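You operate a simulated robot arm through the tools that you are given. There is no shell and no other tool.

You are at the controls of a simulated two-armed robot. One attempt, no reset.

## Task
Open the grease tub, grease the steel plate with the orange brush, close the tub, push the blue slider over.
Fine: lay the lid on the service table meanwhile; grease the plate's top; use the stubby brush and put it back in its tray; the slider goes to the rail end by the plate. A coat counts when it lies all over at full strength: go over it till it gets no stronger.

It is judged by the outcome, as a careful person would: the job done as asked, and still so three seconds after it is handed in. It fails if anything else is knocked over, pushed out of place, dropped, spilled or broken. A push-on lid holds only when it is set on centred and level and pressed home; a screw cap is set on level and turned clockwise until tight.

## Robot
Two 7-joint arms with two-finger parallel grippers on one trunk that stands fixed in place. Base frame: the origin is at the foot of the trunk, x ahead of it, y to its left, z up. Lengths are in mm, angles in degrees, forces in N, time in s.
The left shoulder is at [71, 156, 1105], the right one opposite. Payload 3.91 kg a hand.
The tool frame of a hand sits at the grasp point between the pads (the TCP): z along the fingers, y along the line on which they close. The tips reach 30 mm beyond it. The gripper opens to 110 mm. The fingers are 20 mm wide and 10 mm thick; the gripper's body (48 by 112 mm) begins 55 mm behind the TCP.
Orientation is told as [roll, pitch, yaw] about the base's x, y, z axes, in that order, counted from this pose: with the fingers straight down and closing along the base's y, the tool's x points along the base's -x, its y along +y and its z along -z.

## Interface
- The arms move only by the tool nudge_tool. It takes "left_rows", "right_rows" or both (then of equal length, played together; a hand with none holds still); each is a list that holds one entry, the list of rows, each a list of 7 numbers: the shift along the base's x, y, z in mm, then the turn, a rotation vector about the base's x, y, z in degrees, then the opening, from 0 (shut) to 1 (fully open). In form: [[[tx, ty, tz, wx, wy, wz, fingers], ...]]. A call has 1 to 20 rows; each row is the pose to reach, as a shift and turn from the pose commanded when the call began. A row lasts 0.2 s, in which the tool goes at most 50 mm and 8.6 degrees; a call with a longer step from one row to the next is refused whole, and so is a gripper value outside its range. Where a pose cannot be reached the arm comes as near as it can. A force on the tool above 60 N (or 10 N above the force at the start of the call, whichever is more), or a blocked arm, ends the call early, and 0.2 s more pass. The fingers move at their own pace (about 108 mm/s each) and stop on an object; they squeeze with about 28 N. The grip force told is the motor's: it shows also when the fingers shut on nothing. Time passes only in rows, and 0.2 s behind the last, so rows that repeat a pose let the fingers close. It gives the time, the measured TCP pose, the force on the tool (base axes), the opening and the grip force at its end, in the units of the frame above (readings bear some noise), with the torque about the TCP (base axes, N m) and any sound that the robot's microphone picked up.
- Cameras (640 x 400 px; columns grow to the right, rows downward): "scene" is now at [130.6, -48.8, 1347.2]; the picture's right is [-0.53, -0.85, 0.00], its down [-0.37, 0.23, -0.90] and it looks along [0.76, -0.48, -0.44] (base axes); focal length 334 px, centre (320, 200). "left" rides on the left gripper at [72, -17, -103] in its tool frame; the picture's right is [0.23, 0.97, 0.00], its down [-0.76, 0.18, -0.62] and it looks along [-0.61, 0.14, 0.78] (tool axes); focal length 222 px, centre (320, 200). "right" rides on the right gripper at [72, 17, -103] in its tool frame; the picture's right is [-0.23, 0.97, 0.00], its down [-0.76, -0.18, -0.62] and it looks along [-0.61, -0.14, 0.78] (tool axes); focal length 222 px, centre (320, 200). There is no depth. A picture from a camera that has moved, and an enlarged one, comes with that camera's place and axes in the base frame and with its lens.
- grab_frame(camera): a new picture of that camera. The clock stands still meanwhile.
- raise_lower(by): slides the trunk up (or, below 0, down) by that many mm; the arms and the scene camera ride with it, the base frame stays. It gives what a move gives, with no picture.
- head_to(pan, tilt): turns the head with the scene camera to pan (to the left, within 86 degrees either way) and tilt (down, from -29 to 69), counted from straight ahead of the robot. It gives what a move gives.
- enlarge(camera, box): a new picture of the part [left, top, right, bottom] of that camera's present view, enlarged. The clock stands still meanwhile.
- hand_in(): hands the job in; it is judged then, once.

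Places have to be worked out from the pictures, the camera data and where the tool is seen. Open the grippers and draw the arms clear of the work before you hand the job in, unless the task says otherwise.

The tools are called as a command line: name --argument value ..., lists and objects as JSON in quotes. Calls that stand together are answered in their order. nudge_tool: Moves the arms, as the interface text tells. Its arguments: {"type":"object","properties":{"left_rows":{"type":"array"},"right_rows":{"type":"array"}},"required":[]} The other tools are called the same way: raise_lower (by) slides the trunk up or down; head_to (pan, tilt) turns the head that bears the scene camera; grab_frame (camera) takes a picture; enlarge (camera, box) takes an enlarged picture of a part of a camera's view; hand_in () hands the job in.

At the start:

```text
t: 0.0
left_ee_pos: [705.8, 6.2, 1165.7]
left_tool_rot: [0.0, -0.1, 0.0]
left_ft_force: [0.7, -0.4, -0.2]
left_ft_torque: [0.02, -0.04, 0.02]
left_width: 110.0
left_finger_force: 0.1
right_ee_pos: [522.3, -542.7, 1182.4]
right_tool_rot: [-0.1, 0.0, 0.0]
right_ft_force: [-0.4, 0.2, 0.1]
right_ft_torque: [-0.02, 0.02, -0.03]
right_width: 109.9
right_finger_force: 0.1
trunk travel left (down, up): [-550.0, 390.0]
head pan, tilt: [-32.2, 26.1]
```

scene: 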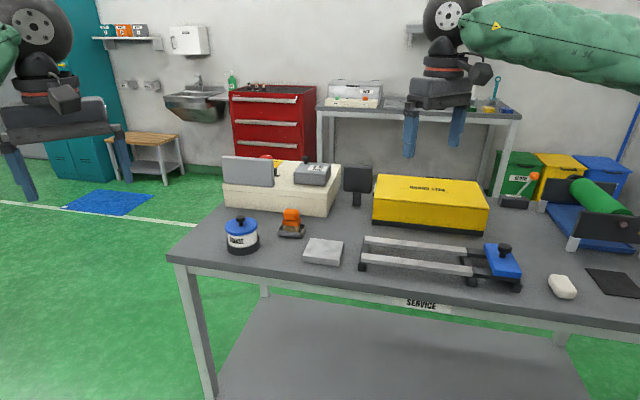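
right: 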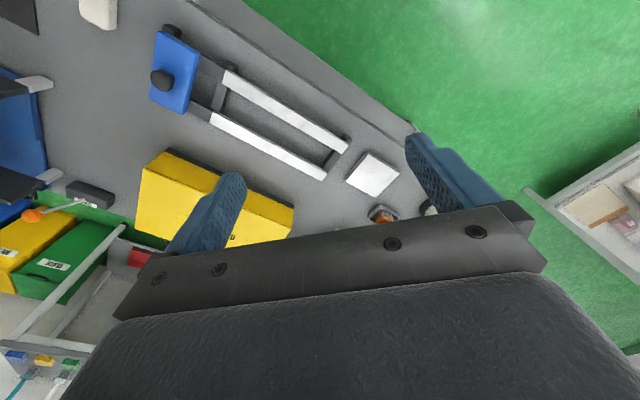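
left: 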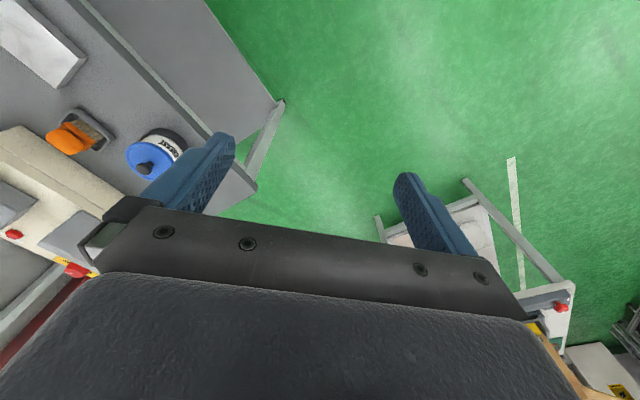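

I start with closer views of the bench to work out where the tub, the brush, the plate and the slider are.

enlarge --camera "scene" --box '[200, 180, 360, 280]'

enlarge --camera "scene" --box '[340, 200, 540, 325]'

enlarge --camera "right" --box '[120, 0, 440, 200]'

enlarge --camera "left" --box '[0, 80, 240, 230]'

```text
4.00 times, centred on (280, 230) of scene
camera zoom: at [130.6, -48.8, 1347.2], right [-0.53, -0.85, 0.0], down [-0.37, 0.23, -0.9], along [0.76, -0.48, -0.44], focal length 1335 px, centre (480, 80)
```

zoom: 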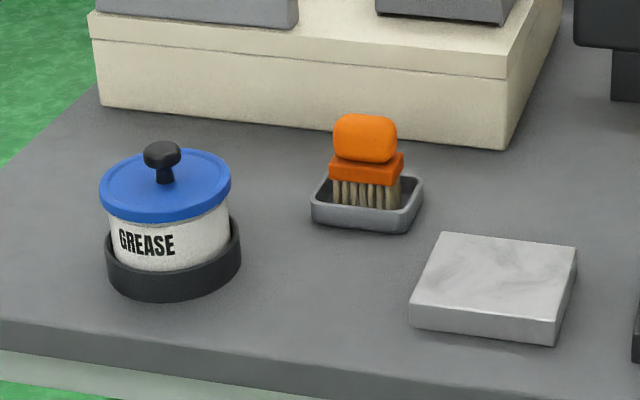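

```text
3.20 times, centred on (440, 262) of scene
camera zoom: at [130.6, -48.8, 1347.2], right [-0.53, -0.85, 0.0], down [-0.37, 0.23, -0.9], along [0.76, -0.48, -0.44], focal length 1068 px, centre (-64, 0)
```

zoom: 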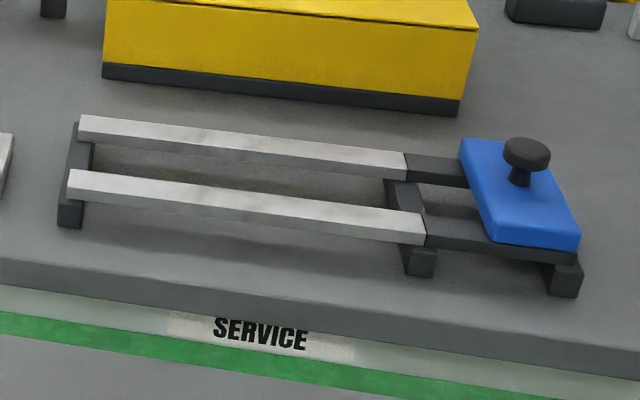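

```text
2.00 times, centred on (280, 100) of right
camera zoom: at [449.3, -525.8, 1286.5], right [0.23, 0.97, 0.0], down [0.76, -0.18, 0.62], along [0.61, -0.14, -0.78], focal length 444 px, centre (400, 400)
```

zoom: 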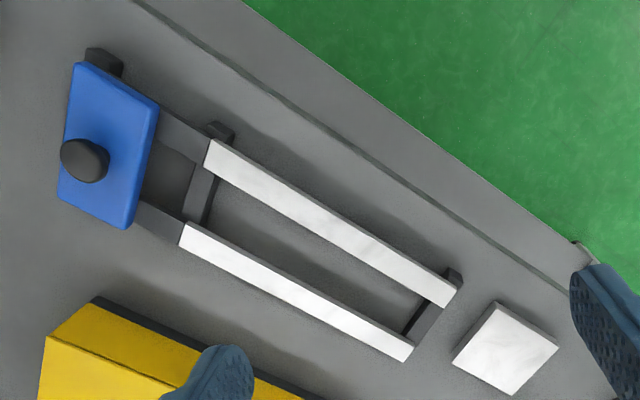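

```text
2.67 times, centred on (120, 155) of left
camera zoom: at [633.9, -8.9, 1268.4], right [-0.23, 0.97, 0.0], down [0.76, 0.18, 0.62], along [0.61, 0.14, -0.78], focal length 592 px, centre (853, 320)
```

zoom: 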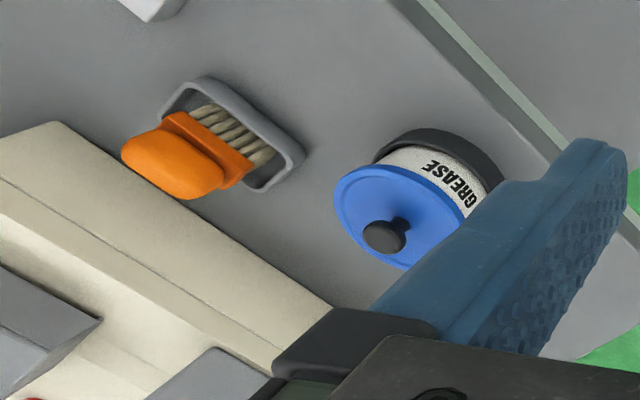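

From the pictures I put the lid knob near (934,-294,890), the plate top near (772,-465,816) and the slider knob near (462,-782,890). I'll move the left arm aside and bring the right hand over the work for a closer look.

nudge_tool --left_rows '[[[-10, 25, 0, 0, 0, 0, 1], [-25, 50, 0, 0, 0, 0, 1], [-35, 75, 0, 0, 0, 0, 1], [-50, 100, 0, 0, 0, 0, 1], [-60, 125, 0, 0, 0, 0, 1], [-75, 150, 0, 0, 0, 0, 1], [-85, 175, 0, 0, 0, 0, 1], [-100, 200, 0, 0, 0, 0, 1], [-100, 200, 0, 0, 0, 0, 1], [-100, 200, 0, 0, 0, 0, 1]]]' --right_rows '[[[25, 15, -10, 0, 0, 0, 1], [50, 35, -20, 0, 0, 0, 1], [75, 60, -30, 0, 0, 0, 1], [100, 85, -40, 0, 0, 0, 1], [125, 110, -50, 0, 0, 0, 1], [150, 135, -60, 0, 0, 0, 1], [175, 160, -70, 0, 0, 0, 1], [200, 185, -80, 0, 0, 0, 1], [220, 200, -90, 0, 0, 0, 1], [240, 215, -100, 0, 0, 0, 1]]]'

grab_frame --camera "right"

grab_frame --camera "scene"

```text
t: 2.2
left_ee_pos: [610.1, 209.7, 1164.2]
left_tool_rot: [-0.1, 0.1, 0.1]
left_ft_force: [0.4, 1.1, -0.4]
left_ft_torque: [-0.03, 0.0, 0.0]
left_width: 110.1
left_finger_force: 0.2
right_ee_pos: [762.0, -325.8, 1083.7]
right_tool_rot: [0.0, 0.1, 0.0]
right_ft_force: [0.1, 0.3, -0.1]
right_ft_torque: [0.03, 0.0, 0.01]
right_width: 110.1
right_finger_force: 0.1
trunk travel left (down, up): [-550.0, 390.0]
head pan, tilt: [-32.2, 26.1]
```

```text
taken
camera right: at [689.7, -308.3, 1187.8], right [0.23, 0.97, 0.0], down [0.76, -0.18, 0.62], along [0.61, -0.14, -0.78], focal length 222 px, centre (320, 200)
```

right: 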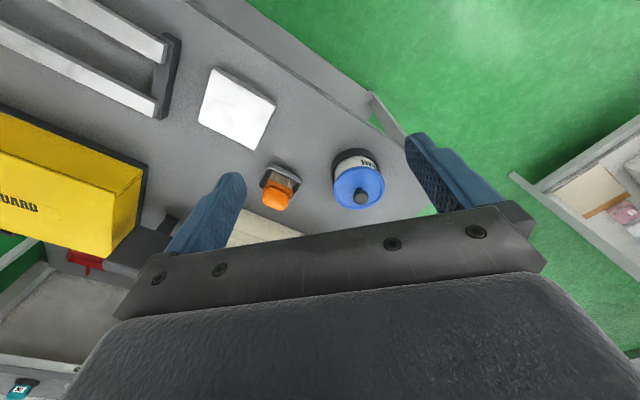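

```text
taken
camera scene: at [131.5, -46.9, 1347.2], right [-0.53, -0.85, 0.0], down [-0.37, 0.23, -0.9], along [0.76, -0.48, -0.44], focal length 334 px, centre (320, 200)
```

scene: 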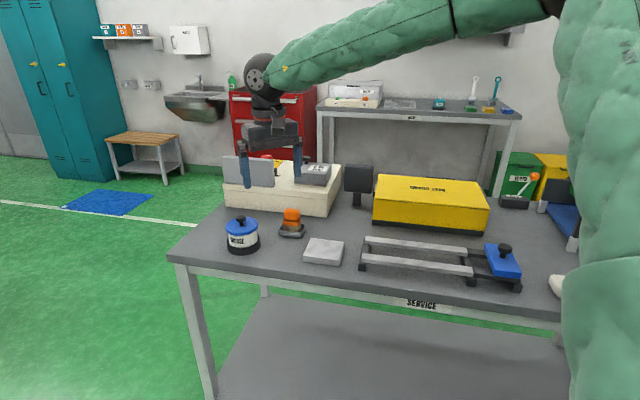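

The right camera now sees the tub, brush, plate and rail end; I'll enlarge these to measure them.

enlarge --camera "right" --box '[240, 120, 400, 220]'

enlarge --camera "right" --box '[80, 30, 320, 180]'

enlarge --camera "scene" --box '[215, 200, 311, 260]'

```text
4.00 times, centred on (320, 170) of right
camera zoom: at [689.7, -308.3, 1187.8], right [0.23, 0.97, 0.0], down [0.76, -0.18, 0.62], along [0.61, -0.14, -0.78], focal length 888 px, centre (320, 320)
```

zoom: 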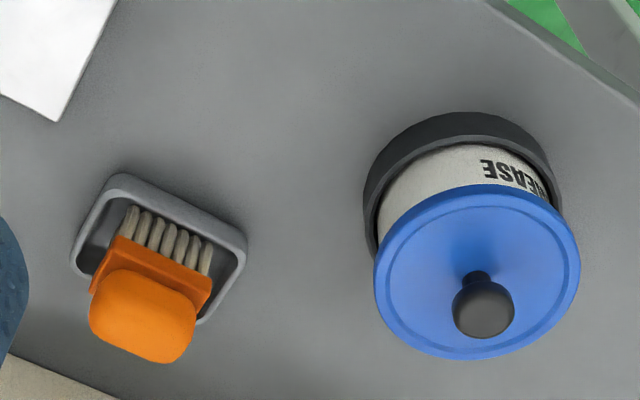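

```text
2.67 times, centred on (200, 105) of right
camera zoom: at [689.7, -308.3, 1187.8], right [0.23, 0.97, 0.0], down [0.76, -0.18, 0.62], along [0.61, -0.14, -0.78], focal length 592 px, centre (640, 453)
```

zoom: 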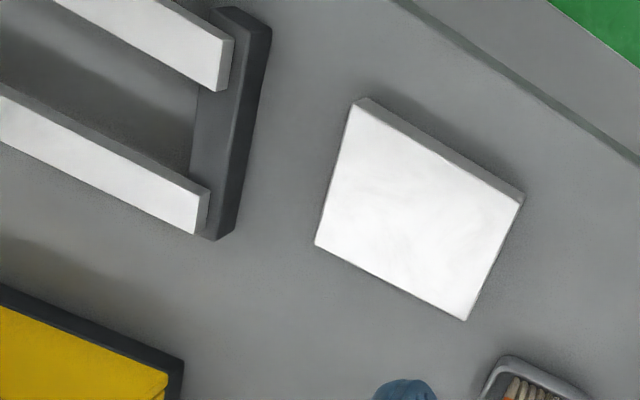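

```text
6.67 times, centred on (263, 230) of scene
camera zoom: at [131.5, -46.9, 1347.2], right [-0.53, -0.85, 0.0], down [-0.37, 0.23, -0.9], along [0.76, -0.48, -0.44], focal length 2225 px, centre (700, 0)
```

zoom: 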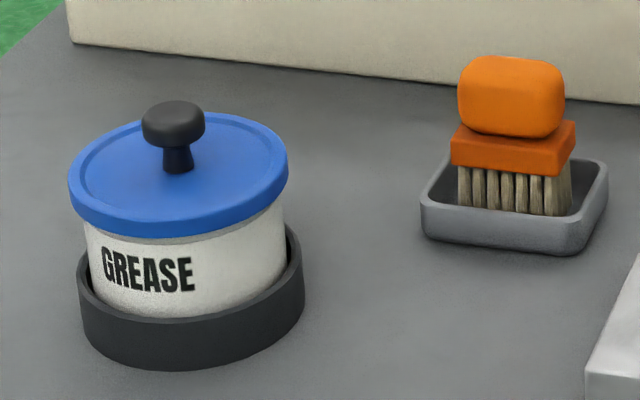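

The lid has a mushroom knob about 27 mm across at roughly (934,-293,889), which is near the edge of my reach. I'll lower the trunk 90 mm to gain reach, then look closer.

raise_lower --by -90

nudge_tool --right_rows '[[[30, 8, 5, 0, 0, 0, 1], [60, 16, 10, 0, 0, 0, 1], [90, 24, 15, 0, 0, 0, 1], [120, 30, 15, 0, 0, 0, 1], [135, 33, 15, 0, 0, 0, 1], [135, 33, 15, 0, 0, 0, 1], [135, 33, 15, 0, 0, 0, 1]]]'

grab_frame --camera "right"

grab_frame --camera "scene"

```text
t: 3.5
left_ee_pos: [608.8, 207.1, 1076.1]
left_tool_rot: [0.0, 0.0, 0.0]
left_ft_force: [-0.1, 0.0, 0.6]
left_ft_torque: [0.01, 0.02, 0.04]
left_width: 110.0
left_finger_force: 0.1
right_ee_pos: [761.1, -325.9, 995.1]
right_tool_rot: [0.0, -0.1, 0.0]
right_ft_force: [-0.1, 0.5, -0.3]
right_ft_torque: [0.0, 0.02, 0.01]
right_width: 109.8
right_finger_force: 0.1
trunk travel left (down, up): [-460.0, 480.0]
head pan, tilt: [-32.2, 26.1]
```

```text
t: 5.0
left_ee_pos: [608.6, 208.7, 1074.9]
left_tool_rot: [0.0, 0.0, 0.0]
left_ft_force: [-0.9, -0.3, 0.1]
left_ft_torque: [0.01, 0.01, 0.01]
left_width: 109.7
left_finger_force: 0.0
right_ee_pos: [897.8, -292.4, 1009.6]
right_tool_rot: [0.0, 0.1, 0.0]
right_ft_force: [-0.5, 0.0, -0.3]
right_ft_torque: [-0.02, -0.04, -0.02]
right_width: 109.9
right_finger_force: 0.1
trunk travel left (down, up): [-460.0, 480.0]
head pan, tilt: [-32.2, 26.1]
```

```text
taken
camera right: at [824.1, -276.2, 1113.0], right [0.23, 0.97, 0.0], down [0.76, -0.18, 0.62], along [0.61, -0.14, -0.78], focal length 222 px, centre (320, 200)
```

right: 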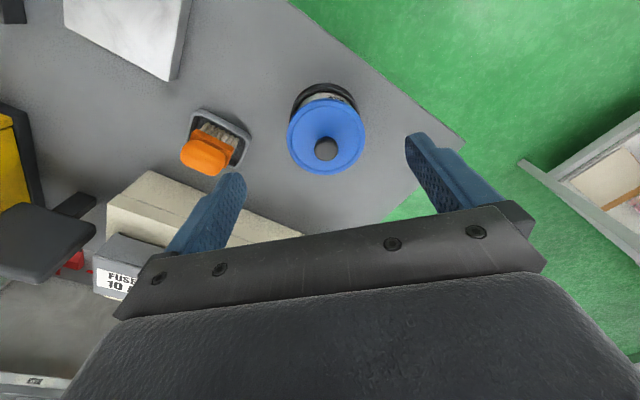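

```text
taken
camera scene: at [130.8, -48.3, 1257.2], right [-0.53, -0.85, 0.0], down [-0.37, 0.23, -0.9], along [0.76, -0.48, -0.44], focal length 334 px, centre (320, 200)
```

scene: 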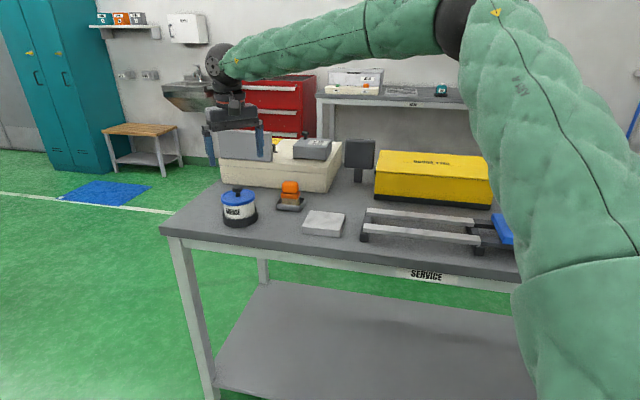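

Now I'll enlarge the tub, brush and plate from this nearer viewpoint.

enlarge --camera "right" --box '[276, 70, 388, 190]'

enlarge --camera "right" --box '[170, 90, 266, 186]'

enlarge --camera "scene" --box '[200, 170, 360, 250]'

```text
3.33 times, centred on (332, 130) of right
camera zoom: at [824.1, -276.2, 1113.0], right [0.23, 0.97, 0.0], down [0.76, -0.18, 0.62], along [0.61, -0.14, -0.78], focal length 740 px, centre (280, 433)
```

zoom: 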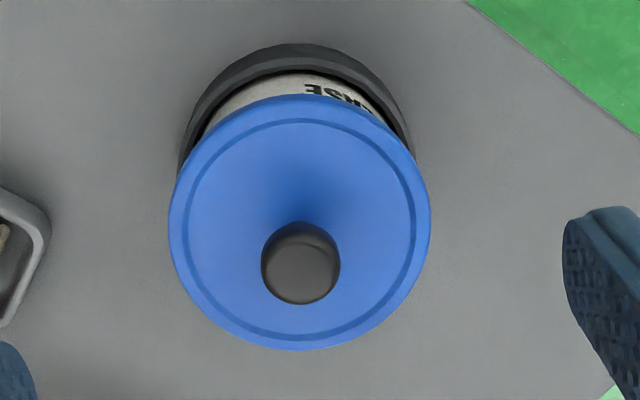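

```text
4.17 times, centred on (218, 138) of right
camera zoom: at [824.1, -276.2, 1113.0], right [0.23, 0.97, 0.0], down [0.76, -0.18, 0.62], along [0.61, -0.14, -0.78], focal length 926 px, centre (745, 458)
```

zoom: 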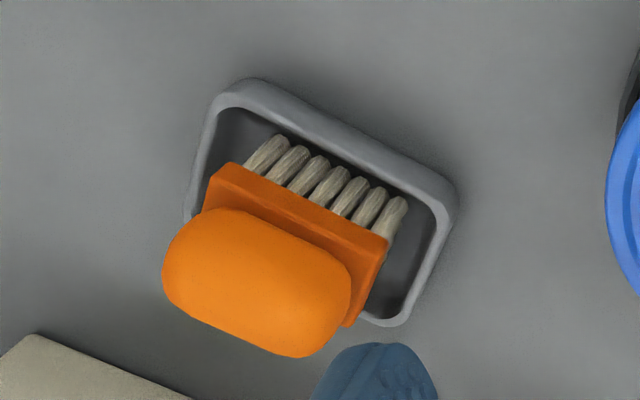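

```text
4.00 times, centred on (280, 210) of scene
camera zoom: at [130.8, -48.3, 1257.2], right [-0.53, -0.85, 0.0], down [-0.37, 0.23, -0.9], along [0.76, -0.48, -0.44], focal length 1335 px, centre (480, 160)
```

zoom: 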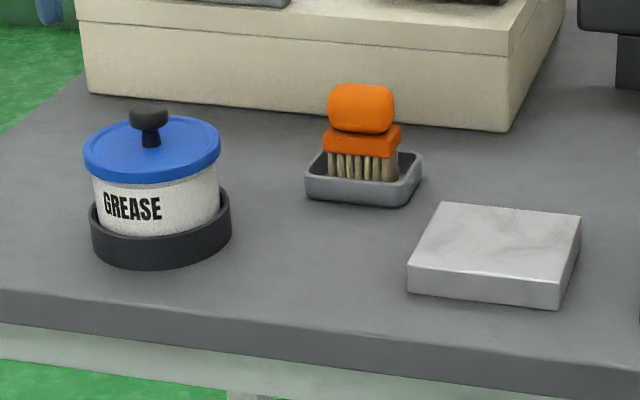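

The new views agree: the knob head is at about (927,-292,897), the lid top at z≈869 and the table at z≈807. I'll move over the knob and partway down, then check from the camera.

nudge_tool --right_rows '[[[15, 0, -10, 0, 0, 0, 1], [29, 0, -30, 0, 0, 0, 1], [29, 0, -55, 0, 0, 0, 1], [29, 0, -70, 0, 0, 0, 1], [29, 0, -70, 0, 0, 0, 1]]]'

grab_frame --camera "right"

enlarge --camera "scene" --box '[190, 130, 310, 240]'

```text
t: 6.2
left_ee_pos: [607.8, 206.8, 1074.9]
left_tool_rot: [0.0, 0.1, 0.0]
left_ft_force: [-0.1, 0.1, -1.0]
left_ft_torque: [-0.02, -0.01, -0.01]
left_width: 110.4
left_finger_force: 0.0
right_ee_pos: [926.6, -291.3, 938.8]
right_tool_rot: [0.0, 0.0, -0.1]
right_ft_force: [-0.2, 0.2, -0.3]
right_ft_torque: [0.0, -0.01, 0.0]
right_width: 109.9
right_finger_force: 0.1
trunk travel left (down, up): [-460.0, 480.0]
head pan, tilt: [-32.2, 26.1]
```

```text
taken
camera right: at [853.5, -274.6, 1042.4], right [0.23, 0.97, 0.0], down [0.76, -0.18, 0.62], along [0.61, -0.14, -0.78], focal length 222 px, centre (320, 200)
```

right: 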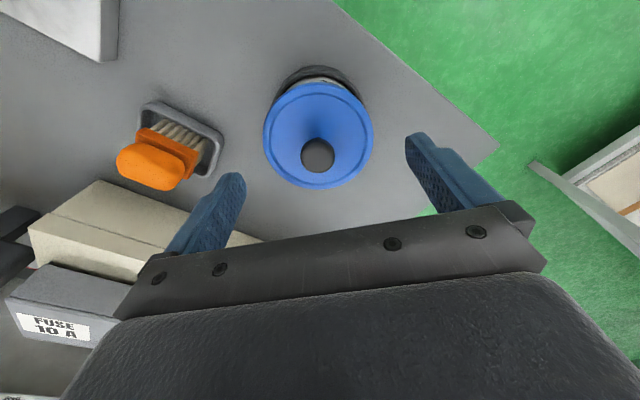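

```text
3.64 times, centred on (250, 185) of scene
camera zoom: at [130.6, -48.3, 1257.3], right [-0.53, -0.85, 0.0], down [-0.37, 0.23, -0.9], along [0.76, -0.48, -0.44], focal length 1214 px, centre (574, 254)
```

zoom: 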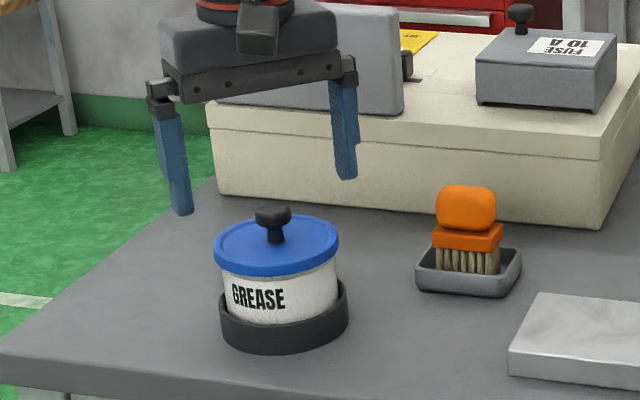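

The knob sits between the fingers, and this view puts it at (926,-292). I'll go down to z≈905 and close on it.

nudge_tool --right_rows '[[[0, -0.5, -15, 0, 0, 0, 1], [0, -1, -34, 0, 0, 0, 1], [0, -1, -34, 0, 0, 0, 0.5], [0, -1, -34, 0, 0, 0, 0.3], [0, -1, -34, 0, 0, 0, 0.1], [0, -1, -34, 0, 0, 0, 0], [0, -1, -34, 0, 0, 0, 0]]]'

grab_frame --camera "right"

enlarge --camera "scene" --box '[190, 140, 310, 240]'

```text
t: 7.8
left_ee_pos: [608.9, 207.2, 1075.5]
left_tool_rot: [0.0, -0.1, 0.0]
left_ft_force: [0.2, 0.3, -0.7]
left_ft_torque: [0.04, -0.01, -0.02]
left_width: 110.1
left_finger_force: 0.1
right_ee_pos: [925.4, -293.4, 905.4]
right_tool_rot: [0.0, -0.1, 0.0]
right_ft_force: [0.4, 0.0, 0.3]
right_ft_torque: [-0.01, -0.02, 0.02]
right_width: 23.8
right_finger_force: 27.9
trunk travel left (down, up): [-460.0, 480.0]
head pan, tilt: [-32.2, 26.1]
heard: snap
```

```text
taken
camera right: at [853.2, -275.7, 1009.8], right [0.23, 0.97, 0.0], down [0.76, -0.18, 0.62], along [0.61, -0.14, -0.78], focal length 222 px, centre (320, 200)
```

right: 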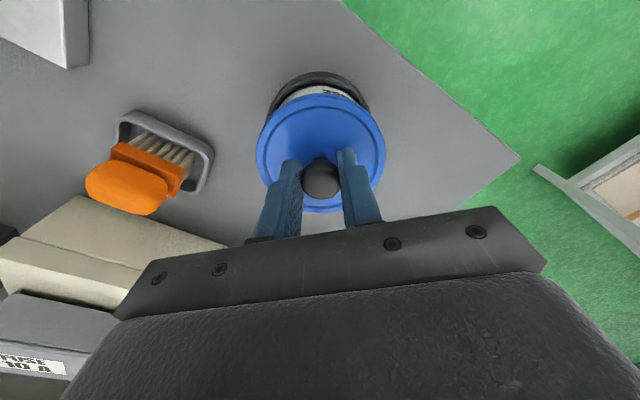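

```text
4.00 times, centred on (250, 190) of scene
camera zoom: at [130.8, -48.4, 1257.2], right [-0.53, -0.85, 0.0], down [-0.37, 0.23, -0.9], along [0.76, -0.48, -0.44], focal length 1335 px, centre (600, 240)
```

zoom: 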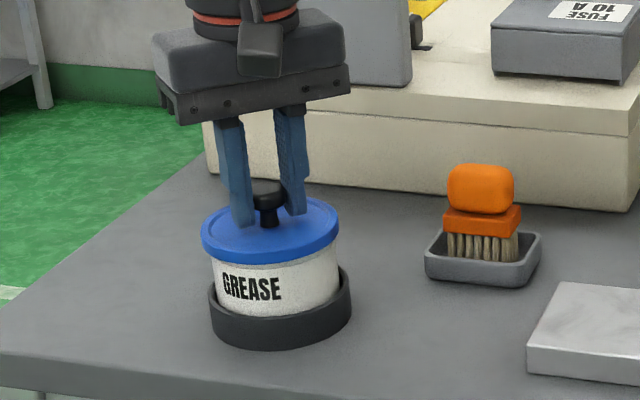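

The knob is gripped at 23.8 mm, and the snap suggests a push-on lid. I'll lift slowly and watch the force.

nudge_tool --right_rows '[[[0, 0, 2, 0, 0, 0, 0], [0, 0, 4, 0, 0, 0, 0], [0, 0, 7, 0, 0, 0, 0], [0, 0, 10, 0, 0, 0, 0]]]'

enlarge --camera "scene" --box '[190, 140, 310, 240]'

```text
t: 8.8
left_ee_pos: [608.1, 206.8, 1074.8]
left_tool_rot: [-0.1, 0.0, 0.0]
left_ft_force: [-0.2, 0.1, -0.3]
left_ft_torque: [0.02, -0.04, 0.0]
left_width: 110.1
left_finger_force: 0.0
right_ee_pos: [926.6, -293.2, 914.3]
right_tool_rot: [0.0, 0.0, 0.0]
right_ft_force: [0.0, -0.2, -0.2]
right_ft_torque: [0.03, 0.0, 0.04]
right_width: 24.1
right_finger_force: 28.2
trunk travel left (down, up): [-460.0, 480.0]
head pan, tilt: [-32.2, 26.1]
```

```text
4.00 times, centred on (250, 190) of scene
camera zoom: at [130.8, -48.4, 1257.2], right [-0.53, -0.85, 0.0], down [-0.37, 0.23, -0.9], along [0.76, -0.48, -0.44], focal length 1335 px, centre (600, 240)
```

zoom: 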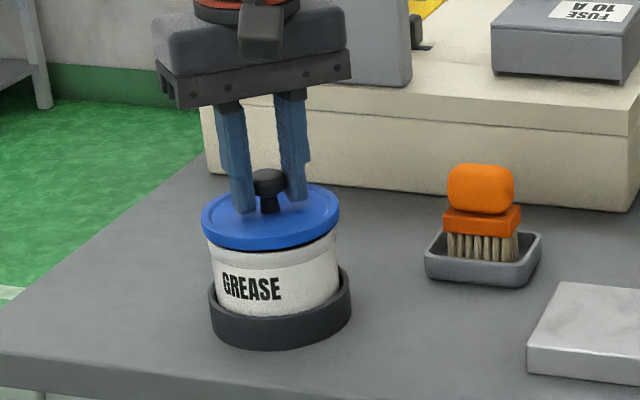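

The lid lifted cleanly and the tub stayed put. I'll raise it and carry it to the free spot between tub and plate, around (825,-355).

nudge_tool --right_rows '[[[0, 0, 20, 0, 0, 0, 0], [0, 0, 40, 0, 0, 0, 0], [-15, -8, 50, 0, 0, 0, 0], [-40, -24, 50, 0, 0, 0, 0], [-65, -40, 50, 0, 0, 0, 0], [-85, -52, 45, 0, 0, 0, 0], [-101, -62, 30, 0, 0, 0, 0], [-101, -62, 5, 0, 0, 0, 0], [-101, -62, -15, 0, 0, 0, 0], [-101, -62, -30, 0, 0, 0, 0], [-101, -62, -30, 0, 0, 0, 0]]]'

enlarge --camera "scene" --box '[200, 140, 360, 250]'

grab_frame --camera "right"

```text
t: 11.2
left_ee_pos: [607.8, 207.8, 1075.5]
left_tool_rot: [0.0, -0.1, 0.0]
left_ft_force: [-0.1, 1.0, 0.4]
left_ft_torque: [-0.03, -0.01, -0.02]
left_width: 110.0
left_finger_force: 0.1
right_ee_pos: [826.4, -354.9, 883.4]
right_tool_rot: [-0.1, 0.0, 0.0]
right_ft_force: [0.7, -0.9, 0.0]
right_ft_torque: [-0.02, 0.01, 0.0]
right_width: 24.1
right_finger_force: 28.0
trunk travel left (down, up): [-460.0, 480.0]
head pan, tilt: [-32.2, 26.1]
```

```text
3.64 times, centred on (280, 195) of scene
camera zoom: at [130.3, -48.6, 1257.3], right [-0.53, -0.85, 0.0], down [-0.37, 0.23, -0.9], along [0.76, -0.48, -0.44], focal length 1214 px, centre (466, 218)
```

zoom: 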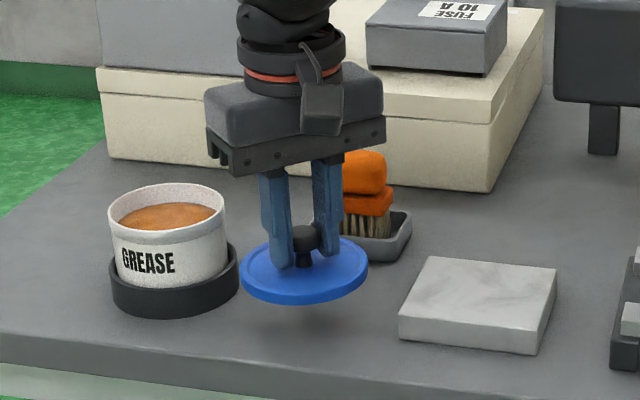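

```text
taken
camera right: at [752.5, -339.4, 986.9], right [0.23, 0.97, 0.0], down [0.76, -0.18, 0.62], along [0.61, -0.14, -0.78], focal length 222 px, centre (320, 200)
```

right: 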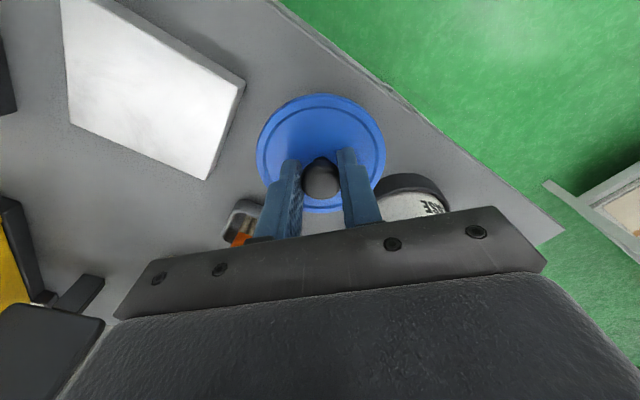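

The tub is open with the grease visible, and the spot under the lid is clear. I'll lower the lid gently onto the table.

nudge_tool --right_rows '[[[0, 0, -10, 0, 0, 0, 0], [0, 0, -18, 0, 0, 0, 0], [0, 0, -22, 0, 0, 0, 0], [0, 0, -24, 0, 0, 0, 0], [0, 0, -26, 0, 0, 0, 0]]]'

enlarge --camera "scene" --box '[240, 180, 320, 240]'

```text
t: 12.4
left_ee_pos: [608.3, 207.6, 1076.6]
left_tool_rot: [0.0, -0.1, 0.0]
left_ft_force: [-0.1, 0.0, -0.3]
left_ft_torque: [-0.01, -0.02, 0.04]
left_width: 110.3
left_finger_force: 0.1
right_ee_pos: [824.5, -357.1, 857.6]
right_tool_rot: [0.1, 0.2, 0.0]
right_ft_force: [-0.5, -0.2, -1.1]
right_ft_torque: [0.0, -0.01, 0.03]
right_width: 24.1
right_finger_force: 28.2
trunk travel left (down, up): [-460.0, 480.0]
head pan, tilt: [-32.2, 26.1]
```

```text
6.67 times, centred on (280, 210) of scene
camera zoom: at [130.9, -48.5, 1257.2], right [-0.53, -0.85, 0.0], down [-0.37, 0.23, -0.9], along [0.76, -0.48, -0.44], focal length 2225 px, centre (587, 133)
```

zoom: 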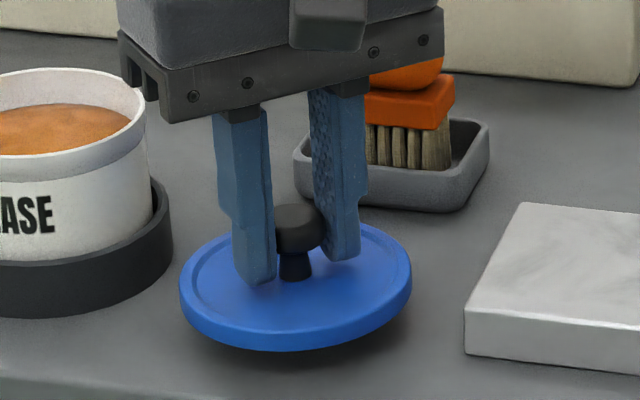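

No contact yet; a thin shadow gap is still visible. I'll continue in small steps.

nudge_tool --right_rows '[[[0, 0, -2, 0, 0, 0, 0], [0, 0, -4, 0, 0, 0, 0], [0, 0, -5, 0, 0, 0, 0]]]'

enlarge --camera "scene" --box '[240, 180, 320, 240]'

```text
t: 13.2
left_ee_pos: [608.4, 207.0, 1074.7]
left_tool_rot: [0.0, 0.0, 0.0]
left_ft_force: [0.0, 0.7, -0.1]
left_ft_torque: [0.01, 0.01, -0.01]
left_width: 110.3
left_finger_force: 0.1
right_ee_pos: [824.0, -356.2, 853.2]
right_tool_rot: [0.0, 0.0, -0.1]
right_ft_force: [0.0, 0.0, -1.5]
right_ft_torque: [-0.01, -0.01, 0.02]
right_width: 24.0
right_finger_force: 27.7
trunk travel left (down, up): [-460.0, 480.0]
head pan, tilt: [-32.2, 26.1]
```

```text
6.67 times, centred on (280, 210) of scene
camera zoom: at [130.8, -48.4, 1257.2], right [-0.53, -0.85, 0.0], down [-0.37, 0.23, -0.9], along [0.76, -0.48, -0.44], focal length 2225 px, centre (587, 133)
```

zoom: 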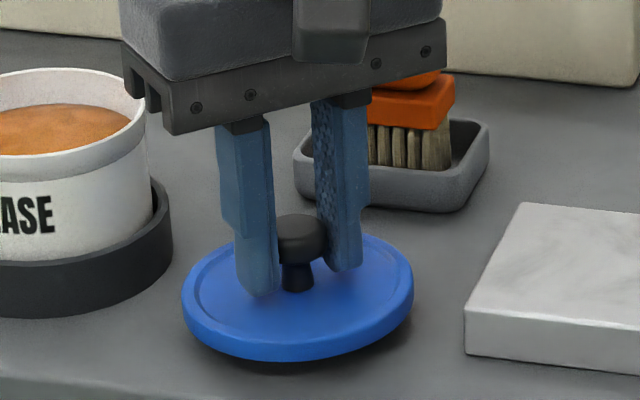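

Still not touching, so I'll lower it further in 1 mm steps.

nudge_tool --right_rows '[[[0, 0, -1, 0, 0, 0, 0], [0, 0, -2, 0, 0, 0, 0], [0, 0, -3, 0, 0, 0, 0]]]'

enlarge --camera "scene" --box '[240, 180, 320, 240]'

```text
t: 14.1
left_ee_pos: [609.7, 207.2, 1075.1]
left_tool_rot: [0.0, 0.1, 0.0]
left_ft_force: [0.1, 0.4, 0.5]
left_ft_torque: [-0.04, 0.02, -0.01]
left_width: 110.1
left_finger_force: 0.1
right_ee_pos: [824.9, -356.2, 850.4]
right_tool_rot: [-0.1, 0.1, 0.0]
right_ft_force: [-0.3, 0.1, -0.1]
right_ft_torque: [0.03, 0.02, -0.03]
right_width: 24.1
right_finger_force: 28.4
trunk travel left (down, up): [-460.0, 480.0]
head pan, tilt: [-32.2, 26.1]
```

```text
6.67 times, centred on (280, 210) of scene
camera zoom: at [130.8, -48.4, 1257.2], right [-0.53, -0.85, 0.0], down [-0.37, 0.23, -0.9], along [0.76, -0.48, -0.44], focal length 2225 px, centre (587, 133)
```

zoom: 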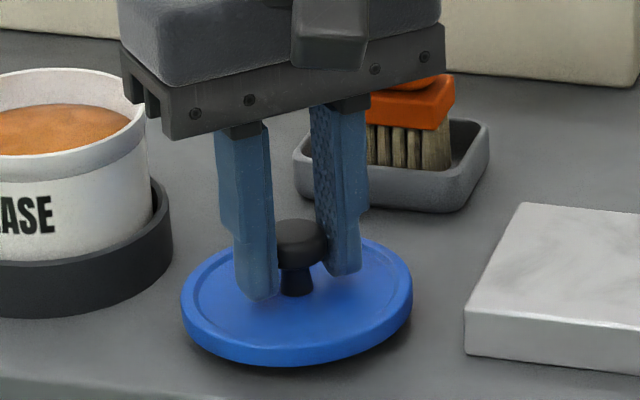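

Almost down; I'll go on in 1 mm steps and watch the vertical force.

nudge_tool --right_rows '[[[0, 0, -1, 0, 0, 0, 0], [0, 0, -2, 0, 0, 0, 0], [0, 0, -2, 0, 0, 0, 0]]]'

nudge_tool --right_rows '[[[0, 0, -1, 0, 0, 0, 0], [0, 0, -2, 0, 0, 0, 0], [0, 0, -2, 0, 0, 0, 0]]]'

enlarge --camera "scene" --box '[240, 180, 320, 240]'

```text
t: 14.8
left_ee_pos: [608.4, 208.6, 1075.3]
left_tool_rot: [0.0, 0.0, 0.0]
left_ft_force: [0.1, -0.4, 0.4]
left_ft_torque: [-0.01, -0.01, 0.02]
left_width: 110.2
left_finger_force: 0.0
right_ee_pos: [825.1, -356.3, 849.9]
right_tool_rot: [0.0, 0.0, -0.1]
right_ft_force: [0.2, -0.1, -0.4]
right_ft_torque: [-0.03, 0.02, -0.01]
right_width: 24.1
right_finger_force: 27.9
trunk travel left (down, up): [-460.0, 480.0]
head pan, tilt: [-32.2, 26.1]
```

```text
t: 15.7
left_ee_pos: [608.5, 207.5, 1075.3]
left_tool_rot: [-0.1, 0.1, 0.0]
left_ft_force: [-0.9, -0.3, -0.4]
left_ft_torque: [-0.01, -0.02, 0.02]
left_width: 110.1
left_finger_force: 0.1
right_ee_pos: [825.9, -356.6, 848.3]
right_tool_rot: [0.0, 0.1, 0.0]
right_ft_force: [0.4, 0.3, -0.5]
right_ft_torque: [0.0, -0.01, -0.01]
right_width: 24.2
right_finger_force: 27.9
trunk travel left (down, up): [-460.0, 480.0]
head pan, tilt: [-32.2, 26.1]
```

```text
6.67 times, centred on (280, 210) of scene
camera zoom: at [130.7, -48.4, 1257.2], right [-0.53, -0.85, 0.0], down [-0.37, 0.23, -0.9], along [0.76, -0.48, -0.44], focal length 2225 px, centre (587, 133)
```

zoom: 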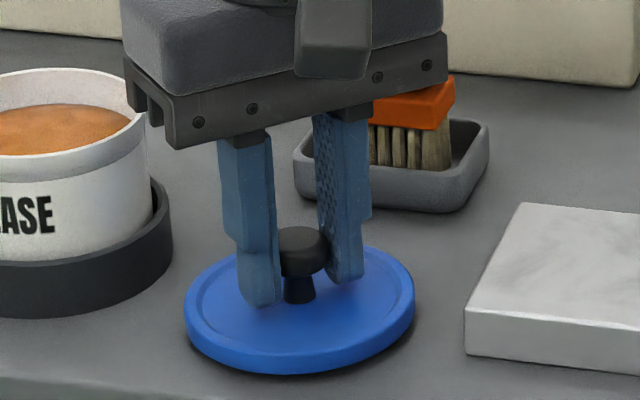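

Still free, with the gap shrinking. I'll keep lowering.

nudge_tool --right_rows '[[[0, 0, -1, 0, 0, 0, 0], [0, 0, -2, 0, 0, 0, 0], [0, 0, -2, 0, 0, 0, 0]]]'

nudge_tool --right_rows '[[[0, 0, -1, 0, 0, 0, 0], [0, 0, -2, 0, 0, 0, 0], [0, 0, -2, 0, 0, 0, 0]]]'

enlarge --camera "scene" --box '[240, 180, 320, 240]'

```text
t: 16.4
left_ee_pos: [609.7, 208.7, 1074.5]
left_tool_rot: [0.1, 0.1, 0.0]
left_ft_force: [0.0, 0.0, -0.1]
left_ft_torque: [0.0, -0.01, 0.02]
left_width: 109.8
left_finger_force: 0.1
right_ee_pos: [823.5, -355.5, 844.5]
right_tool_rot: [0.1, 0.0, 0.0]
right_ft_force: [-0.7, -0.1, 0.4]
right_ft_torque: [0.0, 0.02, -0.01]
right_width: 24.0
right_finger_force: 28.1
trunk travel left (down, up): [-460.0, 480.0]
head pan, tilt: [-32.2, 26.1]
```

```text
t: 17.2
left_ee_pos: [609.3, 207.2, 1074.6]
left_tool_rot: [0.0, 0.0, 0.0]
left_ft_force: [-0.1, 0.3, 0.8]
left_ft_torque: [0.01, -0.02, -0.02]
left_width: 109.9
left_finger_force: 0.1
right_ee_pos: [823.7, -355.1, 844.1]
right_tool_rot: [0.1, 0.0, 0.1]
right_ft_force: [-0.4, 0.4, -0.2]
right_ft_torque: [0.0, 0.02, 0.02]
right_width: 24.0
right_finger_force: 28.0
trunk travel left (down, up): [-460.0, 480.0]
head pan, tilt: [-32.2, 26.1]
```

```text
6.67 times, centred on (280, 210) of scene
camera zoom: at [130.7, -48.5, 1257.2], right [-0.53, -0.85, 0.0], down [-0.37, 0.23, -0.9], along [0.76, -0.48, -0.44], focal length 2225 px, centre (587, 133)
```

zoom: 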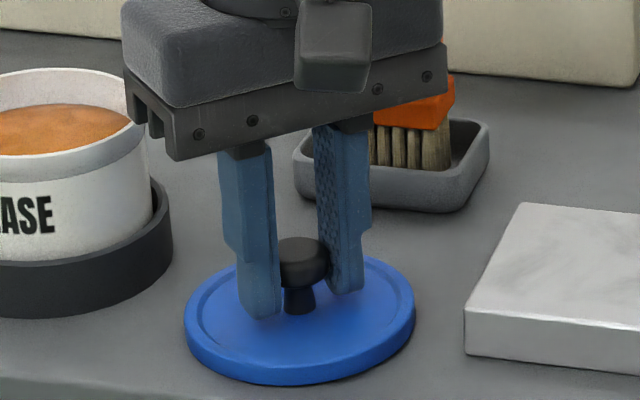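

The shadow under the lid is nearly gone. Another 2 mm at a time.

nudge_tool --right_rows '[[[0, 0, -1, 0, 0, 0, 0], [0, 0, -2, 0, 0, 0, 0], [0, 0, -2, 0, 0, 0, 0]]]'

nudge_tool --right_rows '[[[0, 0, -1, 0, 0, 0, 0], [0, 0, -2, 0, 0, 0, 0], [0, 0, -2, 0, 0, 0, 0]]]'

enlarge --camera "scene" --box '[240, 180, 320, 240]'

```text
t: 18.1
left_ee_pos: [608.3, 207.2, 1075.7]
left_tool_rot: [0.0, 0.0, -0.1]
left_ft_force: [-0.9, -0.1, 0.0]
left_ft_torque: [-0.01, 0.0, 0.02]
left_width: 109.8
left_finger_force: 0.0
right_ee_pos: [822.1, -355.7, 841.7]
right_tool_rot: [0.0, 0.0, 0.1]
right_ft_force: [2.0, -3.2, 8.1]
right_ft_torque: [-0.06, -0.11, 0.01]
right_width: 24.1
right_finger_force: 28.2
trunk travel left (down, up): [-460.0, 480.0]
head pan, tilt: [-32.2, 26.1]
```

```text
t: 18.9
left_ee_pos: [607.3, 208.8, 1075.1]
left_tool_rot: [0.0, 0.0, 0.1]
left_ft_force: [-0.5, -0.3, -0.2]
left_ft_torque: [-0.03, -0.02, 0.02]
left_width: 110.3
left_finger_force: 0.1
right_ee_pos: [823.3, -355.5, 842.2]
right_tool_rot: [0.0, -0.1, -0.1]
right_ft_force: [-5.2, -4.0, 23.3]
right_ft_torque: [-0.06, 0.13, -0.01]
right_width: 24.4
right_finger_force: 27.7
trunk travel left (down, up): [-460.0, 480.0]
head pan, tilt: [-32.2, 26.1]
```

```text
6.67 times, centred on (280, 210) of scene
camera zoom: at [128.3, -48.0, 1257.7], right [-0.53, -0.85, 0.0], down [-0.37, 0.23, -0.9], along [0.76, -0.48, -0.44], focal length 2225 px, centre (587, 133)
```

zoom: 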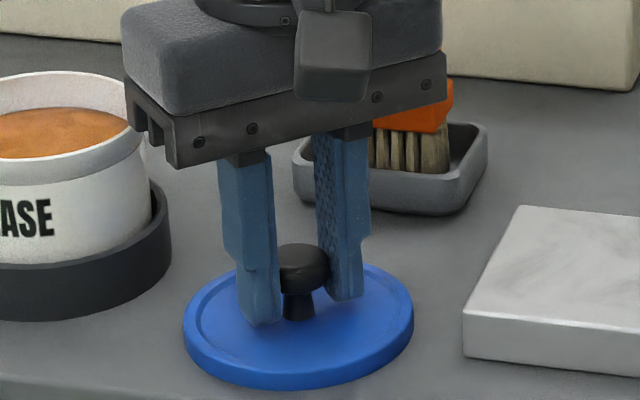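

The lid is on the table at TCP z≈842. I'll ease off 2 mm, open and lift away.

nudge_tool --right_rows '[[[0, 0, 2, 0, 0, 0, 0], [0, 0, 2, 0, 0, 0, 0.1], [0, 0, 2, 0, 0, 0, 0.3], [0, 0, 2, 0, 0, 0, 0.5], [0, 0, 2, 0, 0, 0, 0.5], [0, 0, 30, 0, 0, 0, 0.5], [0, 0, 70, 0, 0, 0, 0.5], [0, 0, 110, 0, 0, 0, 0.5], [0, 0, 130, 0, 0, 0, 0.5], [0, 0, 130, 0, 0, 0, 0.5]]]'

grab_frame --camera "right"

enlarge --camera "scene" --box '[200, 160, 360, 260]'

```text
t: 21.1
left_ee_pos: [608.1, 207.1, 1075.6]
left_tool_rot: [0.0, 0.0, 0.0]
left_ft_force: [0.2, -0.3, 0.4]
left_ft_torque: [0.01, 0.04, 0.03]
left_width: 109.9
left_finger_force: 0.0
right_ee_pos: [824.1, -357.1, 968.3]
right_tool_rot: [0.0, 0.0, 0.0]
right_ft_force: [0.2, -0.9, 0.4]
right_ft_torque: [0.05, -0.02, 0.0]
right_width: 55.0
right_finger_force: 0.1
trunk travel left (down, up): [-460.0, 480.0]
head pan, tilt: [-32.2, 26.1]
```

```text
taken
camera right: at [751.2, -341.2, 1072.7], right [0.23, 0.97, 0.0], down [0.76, -0.18, 0.62], along [0.61, -0.14, -0.78], focal length 222 px, centre (320, 200)
```

right: 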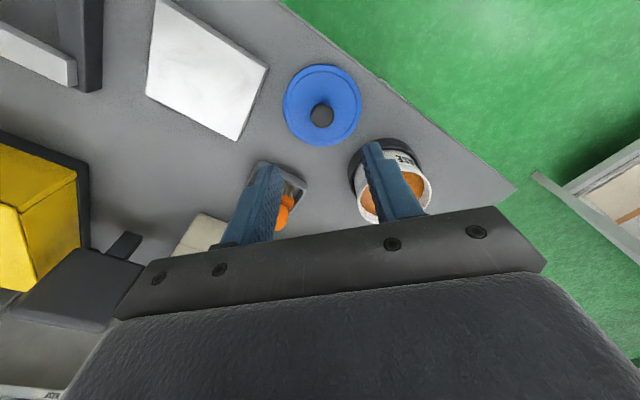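

```text
4.00 times, centred on (280, 210) of scene
camera zoom: at [130.7, -48.6, 1257.2], right [-0.53, -0.85, 0.0], down [-0.37, 0.23, -0.9], along [0.76, -0.48, -0.44], focal length 1335 px, centre (480, 160)
```

zoom: 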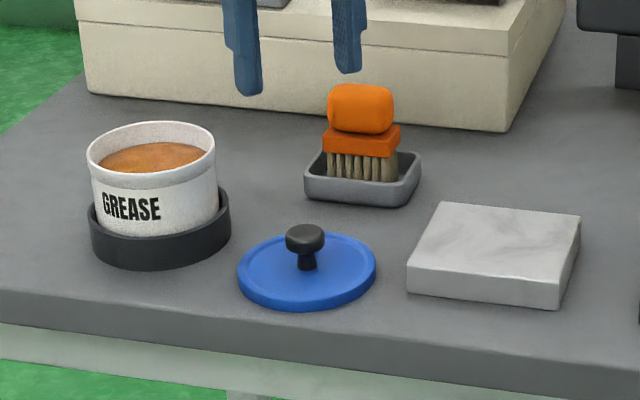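

The lid lies flat on the table, and its knob height calibrates the table to about z≈795. Triangulation puts the brush handle at about (916,-441,872), with its long side parallel to the bench edge. I'll go above it and yaw the hand so the fingers close across its thin side.

nudge_tool --right_rows '[[[0, 0, 5, 0, 0, 5, 0.6], [5, -5, 10, 0, 0, 12, 0.6], [15, -15, 10, 0, 0, 20, 0.6], [30, -30, 10, 0, 0, 28, 0.6], [50, -45, 10, 0, 0, 36, 0.6], [70, -60, 10, 0, 0, 43, 0.6], [85, -75, 10, 0, 0, 46.7, 0.6], [92, -84, 10, 0, 0, 46.7, 0.6], [92, -84, 10, 0, 0, 46.7, 0.6]]]'

grab_frame --camera "right"

grab_frame --camera "scene"

```text
t: 23.1
left_ee_pos: [608.8, 208.9, 1074.2]
left_tool_rot: [-0.1, 0.0, 0.0]
left_ft_force: [-0.3, 0.2, 0.1]
left_ft_torque: [-0.03, -0.01, 0.03]
left_width: 109.9
left_finger_force: 0.0
right_ee_pos: [793.6, -317.2, 973.2]
right_tool_rot: [-1.9, -0.3, 37.6]
right_ft_force: [-0.3, 0.5, 0.0]
right_ft_torque: [0.02, -0.01, 0.01]
right_width: 65.9
right_finger_force: 0.0
right hand out of reach, approached as far as the arm can: row 4, 5, 6, 7, 8, 9
trunk travel left (down, up): [-460.0, 480.0]
head pan, tilt: [-32.2, 26.1]
```

```text
taken
camera right: at [722.8, -345.2, 1075.7], right [-0.41, 0.91, -0.03], down [0.7, 0.34, 0.63], along [0.58, 0.24, -0.77], focal length 222 px, centre (320, 200)
```

right: 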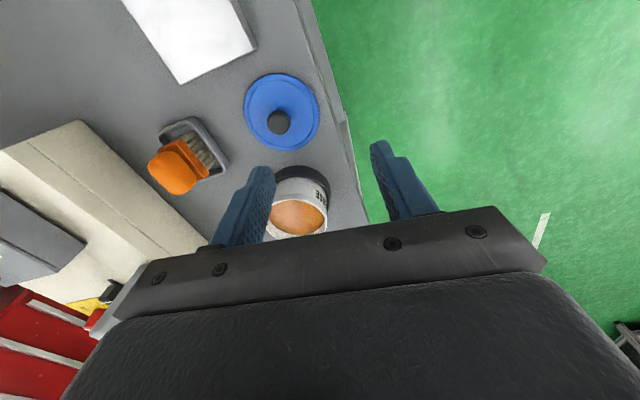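

```text
taken
camera scene: at [130.7, -48.1, 1257.3], right [-0.53, -0.85, 0.0], down [-0.37, 0.23, -0.9], along [0.76, -0.48, -0.44], focal length 334 px, centre (320, 200)
```

scene: 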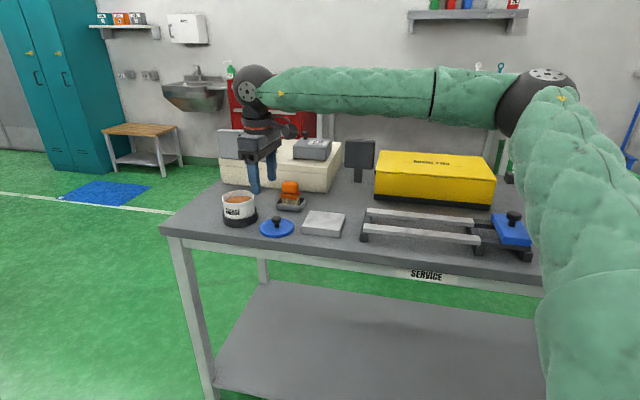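

Positive yaw meets a joint limit. I'll turn the hand back the other way and check where the arm goes.

nudge_tool --right_rows '[[[0, 0, 10, 0, 0, -8, 0.6], [0, 0, 20, 0, 0, -16, 0.6], [0, 0, 30, 0, 0, -24, 0.6], [0, 0, 30, 0, 0, -32, 0.6], [0, 0, 30, 0, 0, -40, 0.6], [0, 0, 30, 0, 0, -46.7, 0.6], [0, 0, 30, 0, 0, -46.7, 0.6]]]'

```text
t: 24.6
left_ee_pos: [607.9, 207.8, 1075.4]
left_tool_rot: [0.0, 0.0, 0.0]
left_ft_force: [-0.4, 0.4, 0.6]
left_ft_torque: [0.01, -0.01, 0.01]
left_width: 109.9
left_finger_force: 0.0
right_ee_pos: [794.0, -320.5, 995.6]
right_tool_rot: [-1.8, -0.3, -9.2]
right_ft_force: [-0.3, 0.8, -1.1]
right_ft_torque: [0.0, 0.0, -0.02]
right_width: 66.2
right_finger_force: 0.0
trunk travel left (down, up): [-460.0, 480.0]
head pan, tilt: [-32.2, 26.1]
```

The commanded pose is the clamped one, now at yaw -9.2 with a slight roll. I'll level the hand first, then yaw further negative so the fingers close across the handle.

nudge_tool --right_rows '[[[0, 0, 5, 1.83, 0, 0, 0.6], [0, 0, 5, 1.83, 0, 0, 0.6], [0, 0, 5, 1.83, 0, 0, 0.6]]]'

nudge_tool --right_rows '[[[0, 0, 0, 0, 0, -8.5, 0.6], [0, 0, 0, 0, 0, -17, 0.6], [0, 0, 0, 0, 0, -25.5, 0.6], [0, 0, 0, 0, 0, -34, 0.6], [0, 0, 0, 0, 0, -42.5, 0.6], [0, 0, 0, 0, 0, -51, 0.6], [0, 0, 0, 0, 0, -59.5, 0.6], [0, 0, 0, 0, 0, -68, 0.6], [0, 0, 0, 0, 0, -76.5, 0.6], [0, 0, 0, 0, 0, -85, 0.6], [0, 0, 0, 0, 0, -93.5, 0.6], [0, 0, 0, 0, 0, -102, 0.6], [0, 0, 0, 0, 0, -110.5, 0.6], [0, 0, 0, 0, 0, -118, 0.6], [0, 0, 0, 0, 0, -124, 0.6], [0, 0, 0, 0, 0, -124, 0.6]]]'

grab_frame --camera "right"

grab_frame --camera "scene"

```text
t: 25.4
left_ee_pos: [608.2, 207.9, 1076.4]
left_tool_rot: [0.0, 0.1, 0.0]
left_ft_force: [-0.1, 0.4, -0.1]
left_ft_torque: [-0.01, 0.02, 0.03]
left_width: 110.0
left_finger_force: 0.1
right_ee_pos: [792.8, -319.2, 1000.9]
right_tool_rot: [0.0, 0.1, -9.1]
right_ft_force: [-0.1, 0.4, 0.2]
right_ft_torque: [0.02, 0.03, -0.01]
right_width: 66.3
right_finger_force: 0.0
trunk travel left (down, up): [-460.0, 480.0]
head pan, tilt: [-32.2, 26.1]
```

```text
t: 28.9
left_ee_pos: [608.2, 207.1, 1075.5]
left_tool_rot: [0.0, 0.0, 0.1]
left_ft_force: [-0.6, 0.5, 0.1]
left_ft_torque: [-0.04, -0.03, -0.01]
left_width: 110.3
left_finger_force: 0.2
right_ee_pos: [794.0, -319.9, 1000.3]
right_tool_rot: [0.0, 0.0, -133.2]
right_ft_force: [0.3, -0.3, 0.4]
right_ft_torque: [0.01, -0.03, 0.0]
right_width: 66.1
right_finger_force: 0.1
trunk travel left (down, up): [-460.0, 480.0]
head pan, tilt: [-32.2, 26.1]
```

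```text
taken
camera right: at [855.4, -278.9, 1104.0], right [0.55, -0.83, 0.0], down [-0.65, -0.43, 0.62], along [-0.52, -0.35, -0.78], focal length 222 px, centre (320, 200)
```

right: 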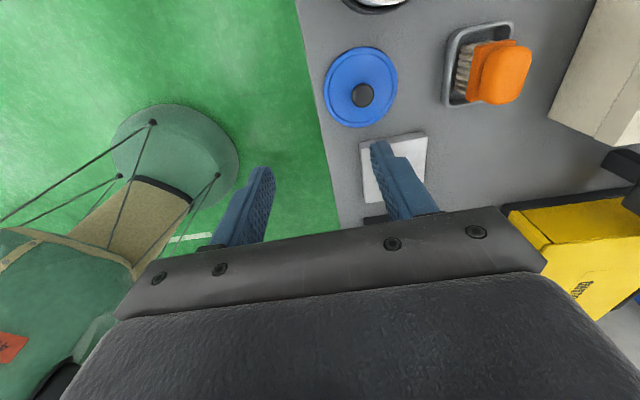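

```text
taken
camera scene: at [130.7, -48.4, 1257.2], right [-0.53, -0.85, 0.0], down [-0.37, 0.23, -0.9], along [0.76, -0.48, -0.44], focal length 334 px, centre (320, 200)
```

scene: 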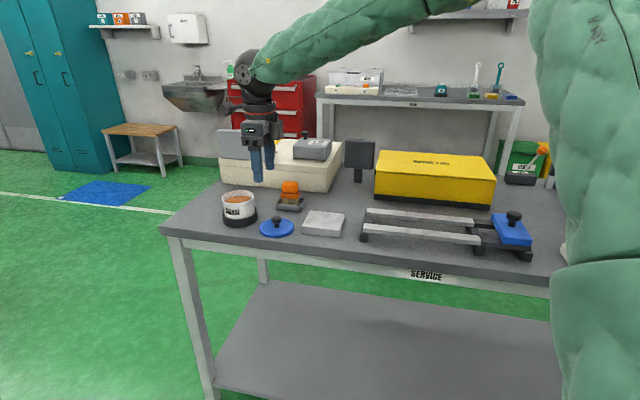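

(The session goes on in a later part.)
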